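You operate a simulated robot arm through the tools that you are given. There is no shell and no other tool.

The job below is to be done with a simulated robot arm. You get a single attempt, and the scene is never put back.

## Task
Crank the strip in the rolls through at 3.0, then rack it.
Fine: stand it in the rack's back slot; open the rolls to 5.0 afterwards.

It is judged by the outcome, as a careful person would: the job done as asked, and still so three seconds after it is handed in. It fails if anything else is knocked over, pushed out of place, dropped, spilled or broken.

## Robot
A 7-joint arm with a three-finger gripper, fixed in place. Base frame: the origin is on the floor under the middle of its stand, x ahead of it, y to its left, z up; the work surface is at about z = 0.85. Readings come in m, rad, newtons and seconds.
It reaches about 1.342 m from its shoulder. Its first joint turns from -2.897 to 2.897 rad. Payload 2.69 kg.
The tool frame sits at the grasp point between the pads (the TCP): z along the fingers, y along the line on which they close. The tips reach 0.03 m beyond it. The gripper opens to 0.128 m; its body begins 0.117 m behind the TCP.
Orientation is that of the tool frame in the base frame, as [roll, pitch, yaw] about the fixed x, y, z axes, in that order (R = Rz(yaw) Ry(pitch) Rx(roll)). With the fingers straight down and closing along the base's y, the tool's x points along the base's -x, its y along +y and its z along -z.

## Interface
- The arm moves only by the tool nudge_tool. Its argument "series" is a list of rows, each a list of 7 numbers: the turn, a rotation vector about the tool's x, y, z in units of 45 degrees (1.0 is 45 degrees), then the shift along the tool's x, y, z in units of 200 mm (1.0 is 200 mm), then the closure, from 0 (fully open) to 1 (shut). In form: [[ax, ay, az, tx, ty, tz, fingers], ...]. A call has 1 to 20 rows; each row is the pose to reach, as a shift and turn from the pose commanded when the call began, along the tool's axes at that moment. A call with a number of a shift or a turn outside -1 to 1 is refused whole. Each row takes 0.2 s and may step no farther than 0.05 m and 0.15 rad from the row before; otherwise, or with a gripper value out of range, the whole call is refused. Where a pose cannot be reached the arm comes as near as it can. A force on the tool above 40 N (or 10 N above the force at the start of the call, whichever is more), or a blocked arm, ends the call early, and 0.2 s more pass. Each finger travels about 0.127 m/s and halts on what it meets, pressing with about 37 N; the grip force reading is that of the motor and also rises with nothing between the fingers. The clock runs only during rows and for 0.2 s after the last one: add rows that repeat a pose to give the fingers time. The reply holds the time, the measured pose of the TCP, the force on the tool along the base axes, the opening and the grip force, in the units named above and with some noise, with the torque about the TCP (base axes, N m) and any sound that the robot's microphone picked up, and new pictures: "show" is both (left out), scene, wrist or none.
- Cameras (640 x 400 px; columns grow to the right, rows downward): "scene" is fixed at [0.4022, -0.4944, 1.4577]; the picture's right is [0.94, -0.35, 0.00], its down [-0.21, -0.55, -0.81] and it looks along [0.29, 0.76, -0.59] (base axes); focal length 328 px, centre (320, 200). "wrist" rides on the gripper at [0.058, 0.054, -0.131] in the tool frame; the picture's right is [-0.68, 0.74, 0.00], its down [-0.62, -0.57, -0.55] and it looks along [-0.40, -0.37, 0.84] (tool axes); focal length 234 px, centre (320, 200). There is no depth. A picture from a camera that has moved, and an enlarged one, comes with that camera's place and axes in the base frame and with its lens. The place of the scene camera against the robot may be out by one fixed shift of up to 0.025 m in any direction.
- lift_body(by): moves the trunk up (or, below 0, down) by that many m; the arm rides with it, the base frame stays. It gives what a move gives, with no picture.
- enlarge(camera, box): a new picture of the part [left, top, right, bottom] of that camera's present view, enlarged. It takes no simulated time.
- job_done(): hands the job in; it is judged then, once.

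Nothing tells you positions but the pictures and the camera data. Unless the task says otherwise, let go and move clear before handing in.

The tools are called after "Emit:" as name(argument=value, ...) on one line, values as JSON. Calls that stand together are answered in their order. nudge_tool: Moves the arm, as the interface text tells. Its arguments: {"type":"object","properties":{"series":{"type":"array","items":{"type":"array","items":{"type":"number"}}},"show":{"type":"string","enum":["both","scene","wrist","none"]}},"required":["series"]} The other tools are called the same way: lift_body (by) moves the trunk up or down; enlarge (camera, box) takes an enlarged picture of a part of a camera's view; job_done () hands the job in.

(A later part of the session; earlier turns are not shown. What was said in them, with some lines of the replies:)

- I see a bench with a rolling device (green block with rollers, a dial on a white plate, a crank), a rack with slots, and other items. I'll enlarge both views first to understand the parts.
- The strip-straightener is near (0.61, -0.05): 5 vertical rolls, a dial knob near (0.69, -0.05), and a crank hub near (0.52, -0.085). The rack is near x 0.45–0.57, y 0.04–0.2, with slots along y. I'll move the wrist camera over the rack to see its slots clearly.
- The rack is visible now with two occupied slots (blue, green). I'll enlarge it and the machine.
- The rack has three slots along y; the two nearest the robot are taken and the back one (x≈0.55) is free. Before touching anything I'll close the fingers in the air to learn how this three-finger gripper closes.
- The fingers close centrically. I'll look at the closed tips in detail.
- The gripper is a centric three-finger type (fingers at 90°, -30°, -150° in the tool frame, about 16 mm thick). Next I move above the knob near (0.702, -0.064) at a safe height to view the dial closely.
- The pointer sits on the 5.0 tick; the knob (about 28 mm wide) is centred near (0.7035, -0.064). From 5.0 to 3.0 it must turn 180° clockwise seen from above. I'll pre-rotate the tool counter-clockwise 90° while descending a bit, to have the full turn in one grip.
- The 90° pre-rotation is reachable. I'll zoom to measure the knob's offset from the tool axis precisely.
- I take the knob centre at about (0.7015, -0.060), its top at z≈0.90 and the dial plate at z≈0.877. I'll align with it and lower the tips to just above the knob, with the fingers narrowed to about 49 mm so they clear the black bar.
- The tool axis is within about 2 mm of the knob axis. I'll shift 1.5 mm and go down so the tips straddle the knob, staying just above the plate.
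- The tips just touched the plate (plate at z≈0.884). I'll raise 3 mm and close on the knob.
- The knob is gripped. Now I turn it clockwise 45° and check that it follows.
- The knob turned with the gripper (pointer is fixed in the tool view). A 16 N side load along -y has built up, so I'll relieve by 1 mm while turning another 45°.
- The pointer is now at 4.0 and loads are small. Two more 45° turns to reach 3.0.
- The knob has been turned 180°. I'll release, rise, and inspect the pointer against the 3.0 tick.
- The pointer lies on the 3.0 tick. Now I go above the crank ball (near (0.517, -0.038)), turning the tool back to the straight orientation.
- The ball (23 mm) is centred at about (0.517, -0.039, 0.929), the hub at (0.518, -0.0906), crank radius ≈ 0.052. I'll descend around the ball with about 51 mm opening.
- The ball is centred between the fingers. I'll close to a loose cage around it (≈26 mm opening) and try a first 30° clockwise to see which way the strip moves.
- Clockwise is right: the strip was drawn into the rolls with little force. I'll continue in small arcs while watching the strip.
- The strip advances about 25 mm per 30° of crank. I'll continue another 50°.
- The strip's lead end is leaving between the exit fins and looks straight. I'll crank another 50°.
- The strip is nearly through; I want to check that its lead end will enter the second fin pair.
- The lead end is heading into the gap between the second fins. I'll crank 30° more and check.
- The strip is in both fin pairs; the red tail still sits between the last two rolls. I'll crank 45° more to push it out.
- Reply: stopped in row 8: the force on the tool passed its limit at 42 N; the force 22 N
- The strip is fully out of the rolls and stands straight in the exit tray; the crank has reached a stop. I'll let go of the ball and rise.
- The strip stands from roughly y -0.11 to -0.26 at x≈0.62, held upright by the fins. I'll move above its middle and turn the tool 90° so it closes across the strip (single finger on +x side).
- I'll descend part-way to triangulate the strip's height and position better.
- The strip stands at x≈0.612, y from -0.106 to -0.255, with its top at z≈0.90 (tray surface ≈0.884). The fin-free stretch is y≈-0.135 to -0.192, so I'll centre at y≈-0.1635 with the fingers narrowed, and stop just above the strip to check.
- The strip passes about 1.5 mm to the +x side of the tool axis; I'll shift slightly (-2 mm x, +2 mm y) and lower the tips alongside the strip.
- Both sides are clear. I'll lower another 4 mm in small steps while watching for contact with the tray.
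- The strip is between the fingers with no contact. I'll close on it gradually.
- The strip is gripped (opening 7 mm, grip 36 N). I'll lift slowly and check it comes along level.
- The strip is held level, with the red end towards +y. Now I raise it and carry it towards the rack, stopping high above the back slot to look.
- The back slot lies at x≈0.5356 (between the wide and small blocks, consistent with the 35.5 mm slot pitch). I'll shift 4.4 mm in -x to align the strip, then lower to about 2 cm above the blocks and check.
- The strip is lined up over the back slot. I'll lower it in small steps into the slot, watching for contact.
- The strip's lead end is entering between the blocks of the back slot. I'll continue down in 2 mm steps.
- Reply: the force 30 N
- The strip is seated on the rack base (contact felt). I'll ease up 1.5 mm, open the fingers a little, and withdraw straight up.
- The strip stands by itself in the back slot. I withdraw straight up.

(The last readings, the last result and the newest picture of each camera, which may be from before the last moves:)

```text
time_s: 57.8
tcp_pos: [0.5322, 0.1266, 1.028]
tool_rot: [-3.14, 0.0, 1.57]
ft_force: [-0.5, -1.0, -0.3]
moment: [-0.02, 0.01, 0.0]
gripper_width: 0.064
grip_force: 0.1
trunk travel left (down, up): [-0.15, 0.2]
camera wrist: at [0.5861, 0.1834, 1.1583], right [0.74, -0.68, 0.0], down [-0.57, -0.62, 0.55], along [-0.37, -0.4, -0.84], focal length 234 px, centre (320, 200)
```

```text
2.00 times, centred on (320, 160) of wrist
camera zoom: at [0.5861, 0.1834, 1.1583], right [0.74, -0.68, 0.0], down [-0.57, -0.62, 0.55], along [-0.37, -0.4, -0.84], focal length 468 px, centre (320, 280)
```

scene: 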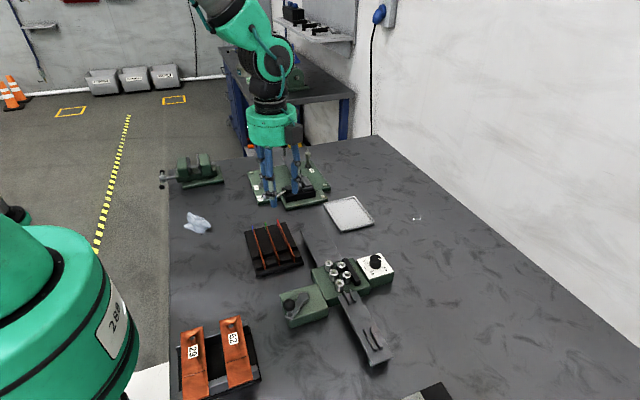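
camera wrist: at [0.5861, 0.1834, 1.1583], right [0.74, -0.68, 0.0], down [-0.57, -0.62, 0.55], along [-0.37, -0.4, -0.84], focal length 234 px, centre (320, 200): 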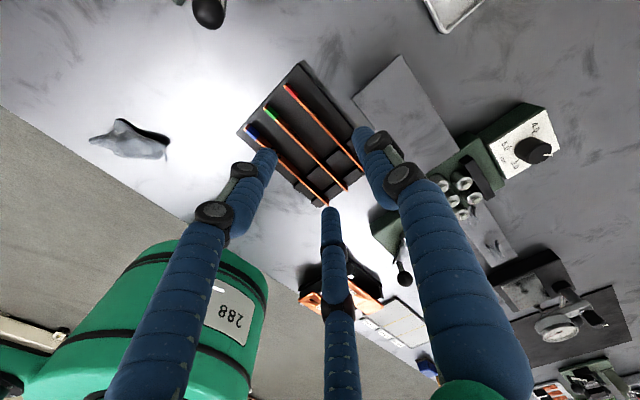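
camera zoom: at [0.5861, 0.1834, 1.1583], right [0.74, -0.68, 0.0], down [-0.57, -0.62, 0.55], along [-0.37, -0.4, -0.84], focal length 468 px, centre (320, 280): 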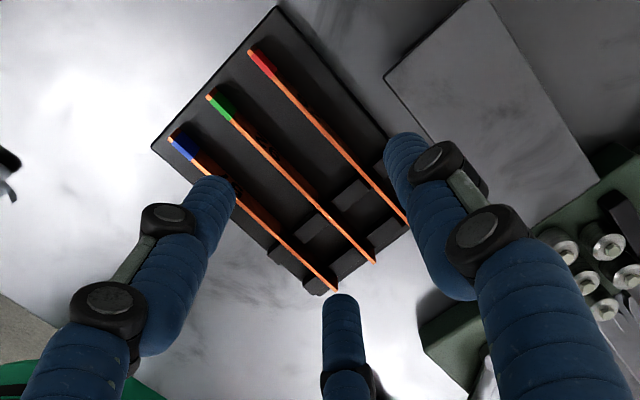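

The strip stands in the back slot just like its neighbours. Now for the knob: I go back above it in the same orientation in which I released it (yaw 90°), to turn it back counter-clockwise 180° to 5.0.

Emit:
nudge_tool(series=[[0, 0, 0, -0.13, 0.12, 0, 0.5], [0, 0, 0, -0.27, 0.24, 0, 0.5], [0, 0, 0, -0.4, 0.36, 0, 0.5], [0, 0, 0, -0.53, 0.48, 0, 0.5], [0, 0, 0, -0.66, 0.6, 0, 0.5], [0, 0, 0, -0.8, 0.72, 0.1, 0.5], [0, 0, 0, -0.9285, 0.8395, 0.25, 0.55], [0, 0, 0, -0.9285, 0.8395, 0.4, 0.62], [0, 0, 0, -0.9285, 0.8395, 0.4, 0.62]])

Emit:
enlarge(camera="wrist", box=[240, 70, 400, 230])

Emit:
enlarge(camera="scene", box=[330, 200, 430, 280])

```text
time_s: 59.8
tcp_pos: [0.7016, -0.0587, 0.9453]
tool_rot: [3.141, -0.001, 1.57]
ft_force: [0.1, 0.1, 0.1]
moment: [0.04, 0.01, 0.01]
gripper_width: 0.0489
grip_force: 0.1
trunk travel left (down, up): [-0.15, 0.2]
camera wrist: at [0.7554, -0.002, 1.0778], right [0.74, -0.68, 0.0], down [-0.57, -0.62, 0.55], along [-0.37, -0.4, -0.84], focal length 234 px, centre (320, 200)
```

scene: 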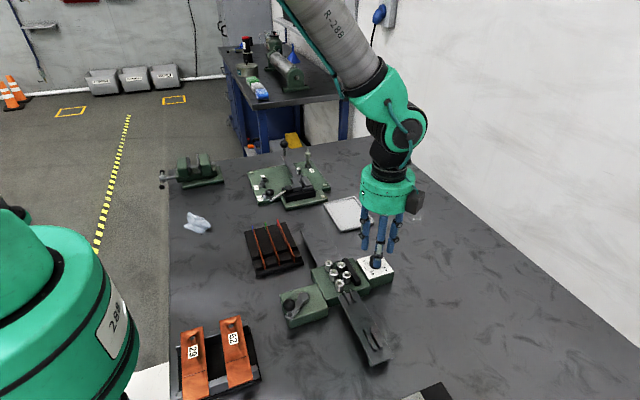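
wrist: 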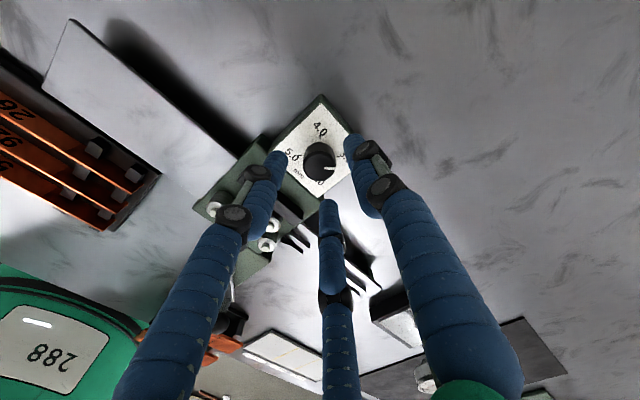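

```text
2.50 times, centred on (320, 150) of wrist
camera zoom: at [0.7554, -0.002, 1.0778], right [0.74, -0.68, 0.0], down [-0.57, -0.62, 0.55], along [-0.37, -0.4, -0.84], focal length 585 px, centre (320, 325)
```

zoom: 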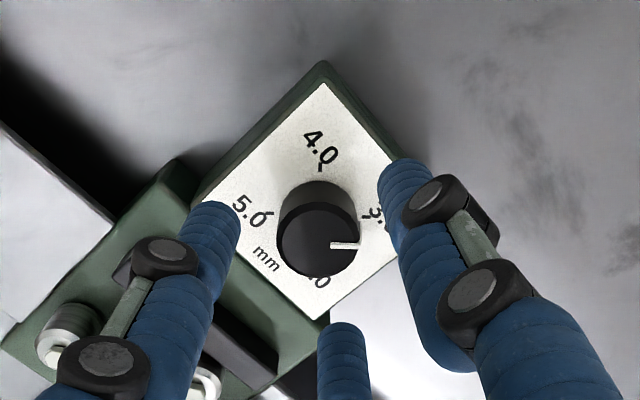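

```text
5.00 times, centred on (380, 240) of scene
camera zoom: at [0.4022, -0.4944, 1.4577], right [0.94, -0.35, 0.0], down [-0.21, -0.55, -0.81], along [0.29, 0.76, -0.59], focal length 1638 px, centre (20, 0)
```

zoom: 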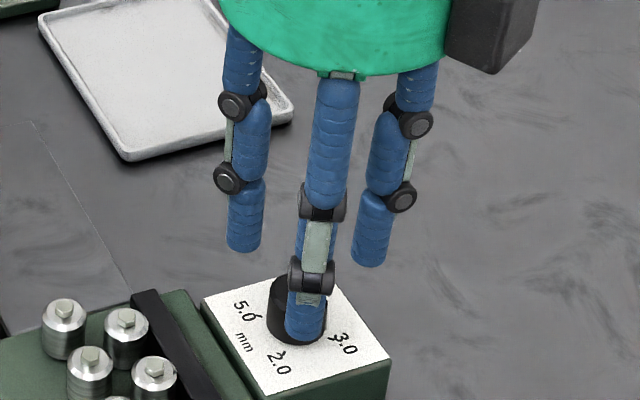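

Aligned to within 1 mm. I'll lower to the same grip height as before and close on the knob.

Emit:
nudge_tool(series=[[0, 0, 0, -0.0015, -0.005, 0.04, 0.62], [0, 0, 0, -0.0015, -0.005, 0.08, 0.62], [0, 0, 0, -0.0015, -0.005, 0.12, 0.62], [0, 0, 0, -0.0015, -0.005, 0.148, 0.62], [0, 0, 0, -0.0015, -0.005, 0.148, 0.7], [0, 0, 0, -0.0015, -0.005, 0.148, 0.78], [0, 0, 0, -0.0015, -0.005, 0.148, 0.86], [0, 0, 0, -0.0015, -0.005, 0.148, 0.88], [0, 0, 0, -0.0015, -0.005, 0.148, 0.88]])

Emit:
enlarge(camera="wrist", box=[240, 70, 400, 230])

```text
time_s: 61.8
tcp_pos: [0.6996, -0.0593, 0.9164]
tool_rot: [3.14, 0.0, 1.571]
ft_force: [8.4, -2.6, -1.0]
moment: [-0.1, -0.36, -0.01]
gripper_width: 0.0258
grip_force: 45.5
trunk travel left (down, up): [-0.15, 0.2]
camera wrist: at [0.7541, -0.0024, 1.0479], right [0.74, -0.68, 0.0], down [-0.57, -0.62, 0.55], along [-0.37, -0.4, -0.84], focal length 234 px, centre (320, 200)
```

scene: 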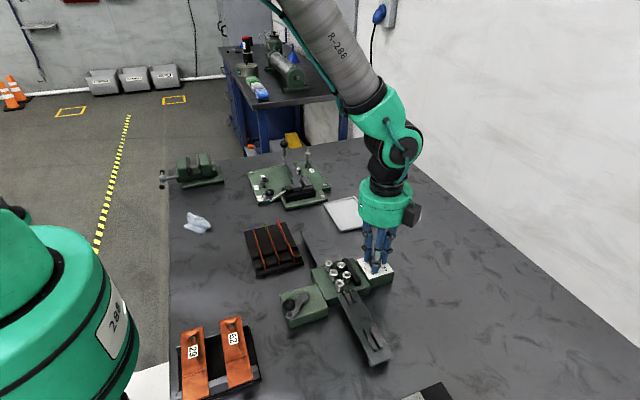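
wrist: 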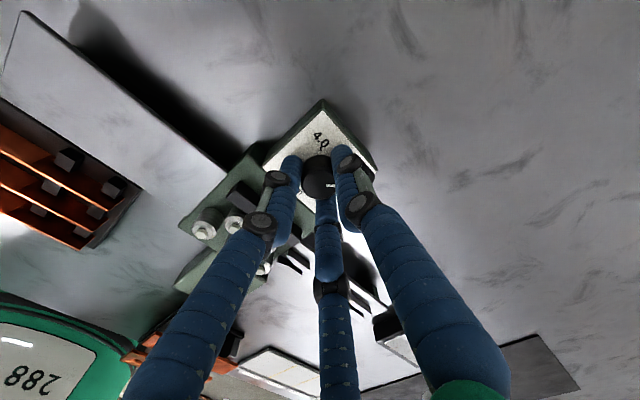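

```text
2.50 times, centred on (320, 150) of wrist
camera zoom: at [0.7541, -0.0024, 1.0479], right [0.74, -0.68, 0.0], down [-0.57, -0.62, 0.55], along [-0.37, -0.4, -0.84], focal length 585 px, centre (320, 325)
```

zoom: 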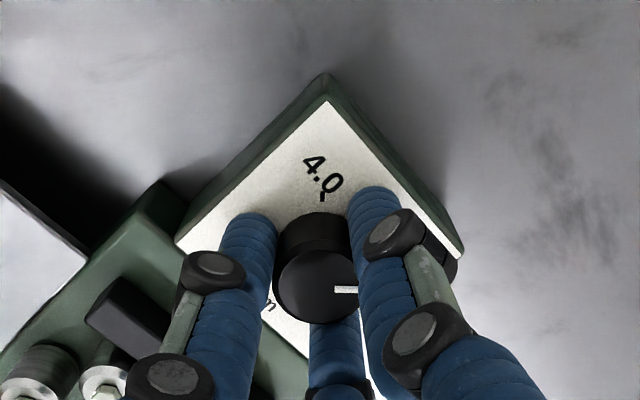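

Gripped again. Now I turn it back counter-clockwise in four 45° steps.

Emit:
nudge_tool(series=[[0, 0, -0.125, 0, 0.0035, 0, 0.88], [0, 0, -0.25, 0, 0.0035, 0, 0.88], [0, 0, -0.375, 0, 0.0035, 0, 0.88], [0, 0, -0.5, 0, 0.0035, 0, 0.88], [0, 0, -0.625, 0, 0.0035, 0, 0.88], [0, 0, -0.75, 0, 0.0035, 0, 0.88], [0, 0, -0.875, 0, 0.0035, 0, 0.88], [0, 0, -1, 0, 0.0035, 0, 0.88]], show="wrist")

```text
time_s: 63.6
tcp_pos: [0.7005, -0.0598, 0.9168]
tool_rot: [3.139, -0.001, 2.359]
ft_force: [0.3, -12.5, 7.4]
moment: [-0.33, -0.09, -0.02]
gripper_width: 0.0262
grip_force: 45.1
trunk travel left (down, up): [-0.15, 0.2]
camera wrist: at [0.6971, 0.0185, 1.0479], right [1.0, 0.04, 0.0], down [0.04, -0.84, 0.55], along [0.02, -0.55, -0.84], focal length 234 px, centre (320, 200)
```

wrist: 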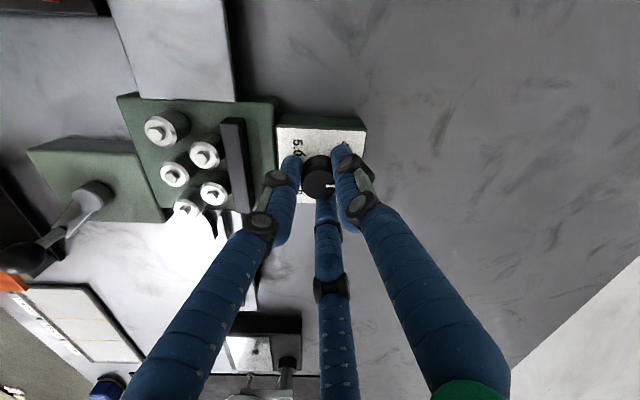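

Emit:
nudge_tool(series=[[0, 0, -0.125, -0.0025, -0.0025, -0.0025, 0.88], [0, 0, -0.25, -0.0025, -0.0025, -0.0025, 0.88], [0, 0, -0.375, -0.0025, -0.0025, -0.0025, 0.88], [0, 0, -0.5, -0.0025, -0.0025, -0.0025, 0.88], [0, 0, -0.625, -0.0025, -0.0025, -0.0025, 0.88], [0, 0, -0.75, -0.0025, -0.0025, -0.0025, 0.88], [0, 0, -0.875, -0.0025, -0.0025, -0.0025, 0.88], [0, 0, -1, -0.0025, -0.0025, -0.0025, 0.88]], show="wrist")

```text
time_s: 65.4
tcp_pos: [0.7001, -0.0581, 0.9168]
tool_rot: [-3.14, 0.0, -3.139]
ft_force: [-1.6, 4.2, -0.2]
moment: [0.17, 0.2, -0.03]
gripper_width: 0.026
grip_force: 44.6
trunk travel left (down, up): [-0.15, 0.2]
camera wrist: at [0.6421, -0.0071, 1.0478], right [0.68, 0.74, 0.0], down [0.62, -0.57, 0.55], along [0.4, -0.37, -0.84], focal length 234 px, centre (320, 200)
```

wrist: 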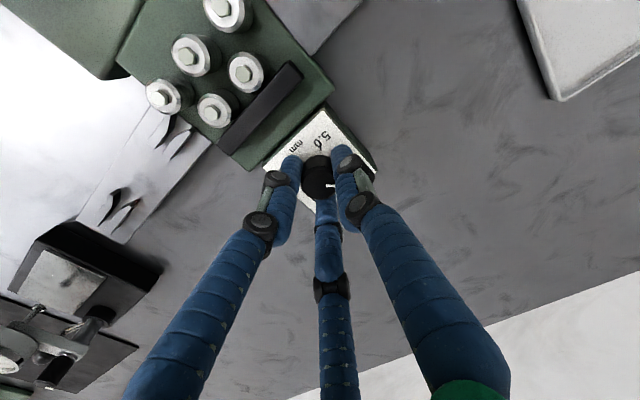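

The pointer is passing 4.0 and follows the grip. Two more 45° steps.

Emit:
nudge_tool(series=[[0, 0, -0.125, 0, 0, 0, 0.88], [0, 0, -0.25, 0, 0, 0, 0.88], [0, 0, -0.375, 0, 0, 0, 0.88], [0, 0, -0.5, 0, 0, 0, 0.88], [0, 0, -0.625, 0, 0, 0, 0.88], [0, 0, -0.75, 0, 0, 0, 0.88], [0, 0, -0.875, 0, 0, 0, 0.88], [0, 0, -1, 0, 0, 0, 0.88]], show="none")

Emit:
nudge_tool(series=[[0, 0, -0.125, 0, 0, 0, 0.88], [0, 0, -0.25, 0, 0, 0, 0.88], [0, 0, -0.375, 0, 0, 0, 0.88], [0, 0, -0.5, 0, 0, 0, 0.88], [0, 0, -0.625, 0, 0, 0, 0.88], [0, 0, -0.75, 0, 0, 0, 0.88], [0, 0, -0.875, 0, 0, 0, 0.88], [0, 0, -1, 0, 0, 0, 0.88]])

Emit:
enlarge(camera="wrist", box=[240, 70, 400, 230])

Emit:
enlarge(camera="scene", box=[330, 200, 430, 280])

```text
time_s: 67.2
tcp_pos: [0.6997, -0.059, 0.9166]
tool_rot: [-3.14, 0.001, -2.355]
ft_force: [-4.0, 5.3, -1.0]
moment: [0.11, 0.19, -0.03]
gripper_width: 0.026
grip_force: 44.8
trunk travel left (down, up): [-0.15, 0.2]
```

```text
time_s: 69.0
tcp_pos: [0.6996, -0.0602, 0.9171]
tool_rot: [-3.141, 0.0, -1.569]
ft_force: [-4.2, 7.2, -4.2]
moment: [0.24, 0.07, -0.04]
gripper_width: 0.0261
grip_force: 44.9
trunk travel left (down, up): [-0.15, 0.2]
camera wrist: at [0.6469, -0.1193, 1.0478], right [-0.74, 0.68, 0.0], down [0.56, 0.62, 0.55], along [0.37, 0.4, -0.84], focal length 234 px, centre (320, 200)
```

scene: 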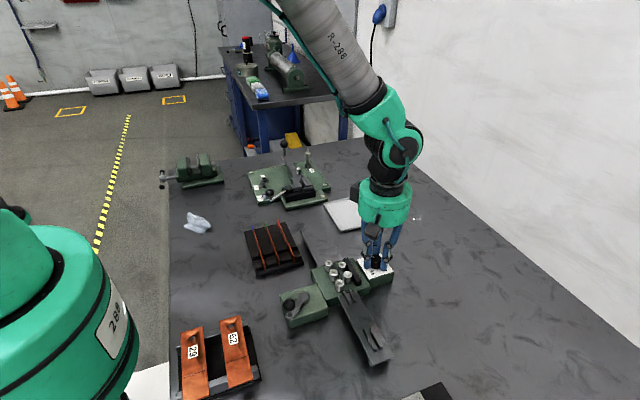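
wrist: 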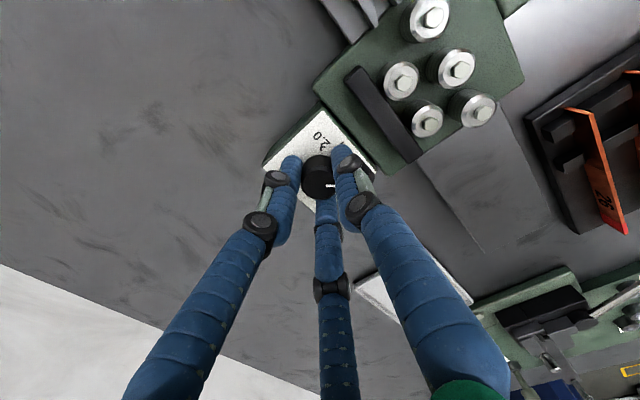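

```text
2.50 times, centred on (320, 150) of wrist
camera zoom: at [0.6469, -0.1193, 1.0478], right [-0.74, 0.68, 0.0], down [0.56, 0.62, 0.55], along [0.37, 0.4, -0.84], focal length 585 px, centre (320, 325)
```

zoom: 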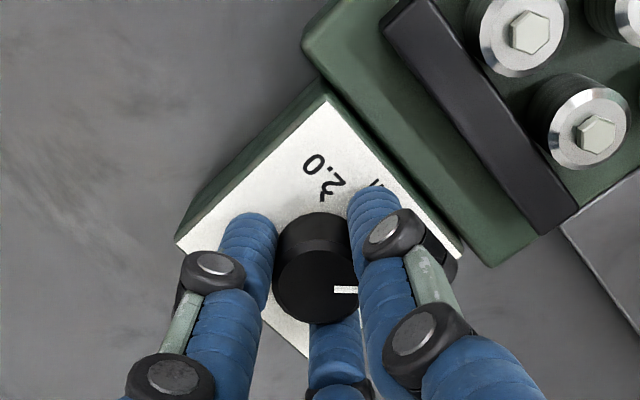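

```text
5.00 times, centred on (380, 240) of scene
camera zoom: at [0.4022, -0.4944, 1.4577], right [0.94, -0.35, 0.0], down [-0.21, -0.55, -0.81], along [0.29, 0.76, -0.59], focal length 1638 px, centre (20, 0)
```

zoom: 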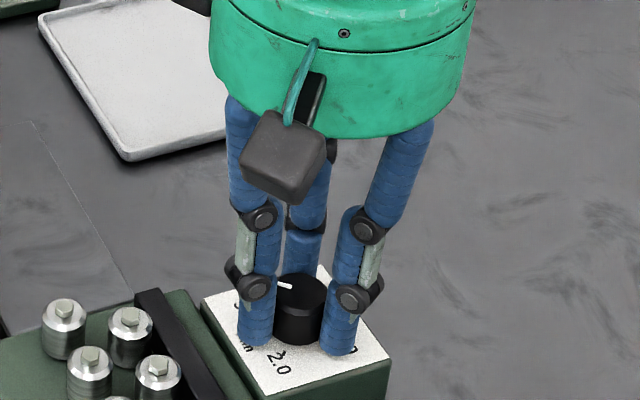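

The knob is back where it began, at 5.0. I release, rise, and check the dial.

Emit:
nudge_tool(series=[[0, 0, 0, 0, 0, 0, 0.75], [0, 0, 0, 0, 0, 0, 0.62], [0, 0, 0, 0, 0, 0, 0.6], [0, 0, 0, 0, 0, -0.1, 0.6], [0, 0, 0, 0, 0, -0.25, 0.5], [0, 0, 0, 0, 0, -0.45, 0.4], [0, 0, 0, 0, 0, -0.65, 0.4]])

Emit:
enlarge(camera="wrist", box=[260, 70, 380, 170])

Emit:
enlarge(camera="scene", box=[330, 220, 410, 280])

Emit:
enlarge(camera="scene", box=[240, 205, 320, 285])

```text
time_s: 70.6
tcp_pos: [0.7002, -0.0601, 1.0472]
tool_rot: [-3.14, 0.001, -1.57]
ft_force: [0.7, -0.6, -1.0]
moment: [0.01, 0.01, 0.01]
gripper_width: 0.0768
grip_force: 0.0
trunk travel left (down, up): [-0.15, 0.2]
camera wrist: at [0.6463, -0.1202, 1.1784], right [-0.74, 0.68, 0.0], down [0.57, 0.62, 0.55], along [0.37, 0.4, -0.84], focal length 234 px, centre (320, 200)
```

scene: 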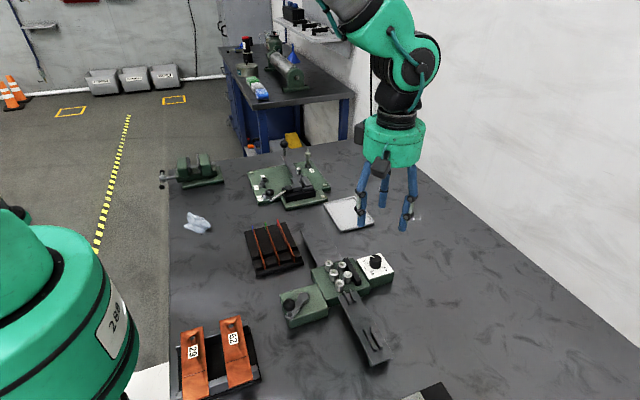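
wrist: 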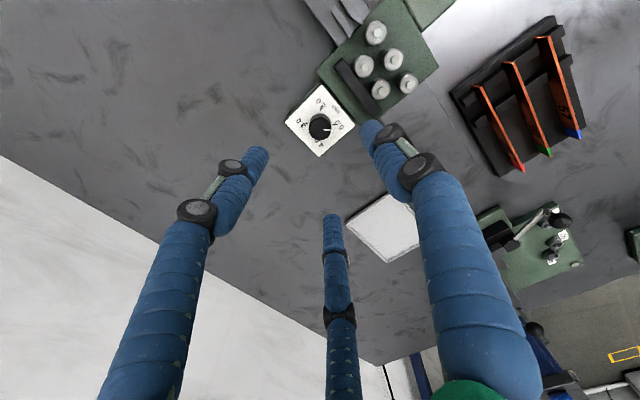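

```text
4.00 times, centred on (320, 120) of wrist
camera zoom: at [0.6463, -0.1202, 1.1784], right [-0.74, 0.68, 0.0], down [0.57, 0.62, 0.55], along [0.37, 0.4, -0.84], focal length 937 px, centre (320, 520)
```

zoom: 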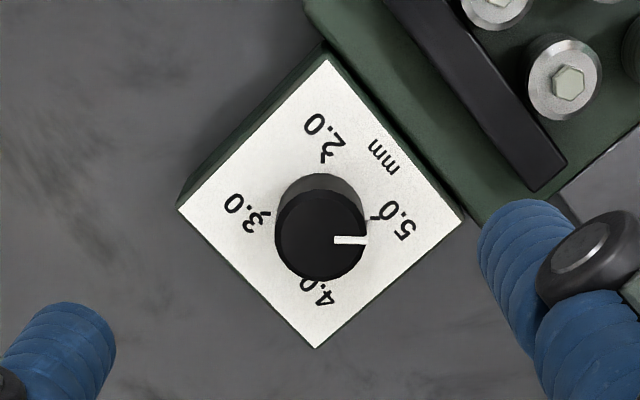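

```text
6.67 times, centred on (370, 250) of scene
camera zoom: at [0.4022, -0.4944, 1.4577], right [0.94, -0.35, 0.0], down [-0.21, -0.55, -0.81], along [0.29, 0.76, -0.59], focal length 2183 px, centre (-13, -133)
```

zoom: 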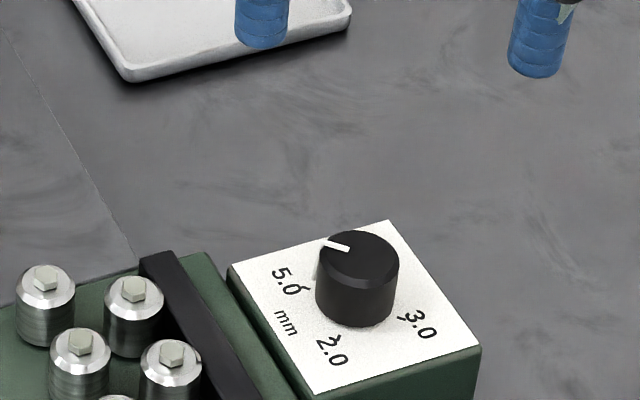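

```text
5.00 times, centred on (280, 245) of scene
camera zoom: at [0.4022, -0.4944, 1.4577], right [0.94, -0.35, 0.0], down [-0.21, -0.55, -0.81], along [0.29, 0.76, -0.59], focal length 1638 px, centre (520, -25)
```

zoom: 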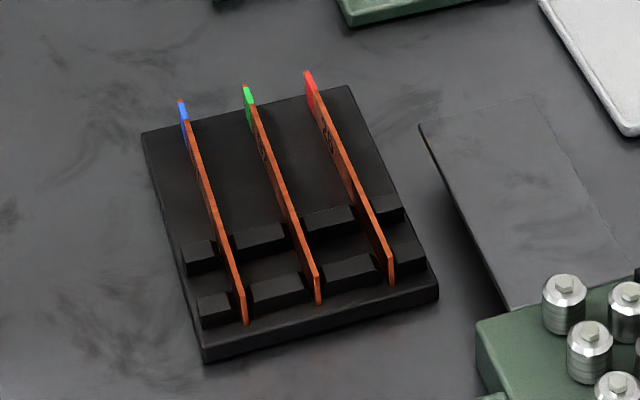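

The dial reads 5.0, the same view as at the start, and the straightened red strip stands in the rack's back slot. The gripper is empty and nothing else has been disturbed. I'll rise a bit further, then hand in.

Emit:
nudge_tool(series=[[0, 0, 0, 0, 0, -0.2, 0.4], [0, 0, 0, 0, 0, -0.4, 0.4], [0, 0, 0, 0, 0, -0.4, 0.4]], show="scene")

Emit:
enlarge(camera="scene", box=[230, 200, 410, 370])

```text
time_s: 71.4
tcp_pos: [0.6992, -0.0597, 1.1261]
tool_rot: [-3.141, 0.0, -1.571]
ft_force: [0.1, -0.2, -0.8]
moment: [-0.02, -0.08, 0.0]
gripper_width: 0.0766
grip_force: 0.0
trunk travel left (down, up): [-0.15, 0.2]
```

scene: 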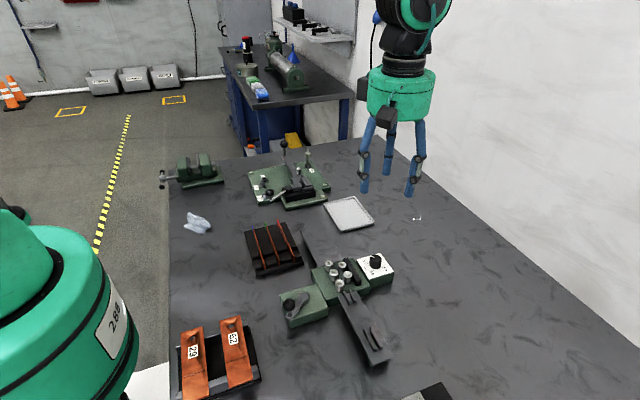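

```text
2.35 times, centred on (320, 285) of scene
camera zoom: at [0.4022, -0.4944, 1.4577], right [0.94, -0.35, 0.0], down [-0.21, -0.55, -0.81], along [0.29, 0.76, -0.59], focal length 771 px, centre (320, 0)
```

zoom: 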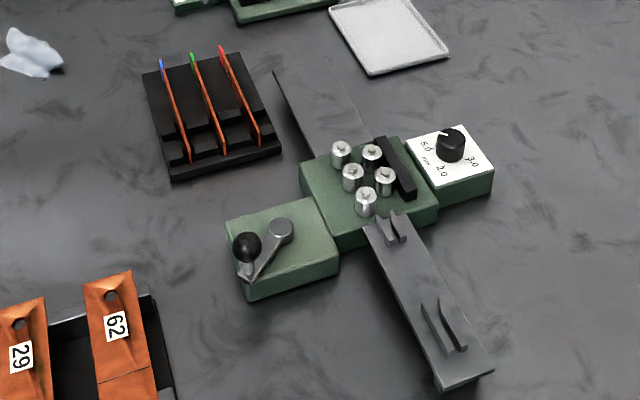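

All three strips stand in the rack with the red one in the back slot. The dial is at 5.0, the rolls and trays are empty, and the gripper is clear, so I'm handing in.

Emit:
job_done()

```text
The job is handed in.
```

The job is done and handed in. The red strip (no. 26) went through the rolls at 3.0 and now stands in the rack's back slot, with the rolls opened to 5.0 again.

- **Rolling:** I set the dial from 5.0 to 3.0 and cranked clockwise until the strip was fully out of the rolls. It looks straight. The crank came up against a stop at about 42 N just as the strip cleared, so I left the crank there.
- **Racking:** I took the back slot to be the one farthest from the robot, which was also the only empty one. The strip rests on the rack base with its red end pointing the same way as the coloured ends of the other two.
- **Dial:** By eye, it read within about 2° of the mark at both 3.0 and 5.0, roughly 0.02 on the scale.

Nothing else on the bench appears to have been moved, and the gripper is empty and clear.
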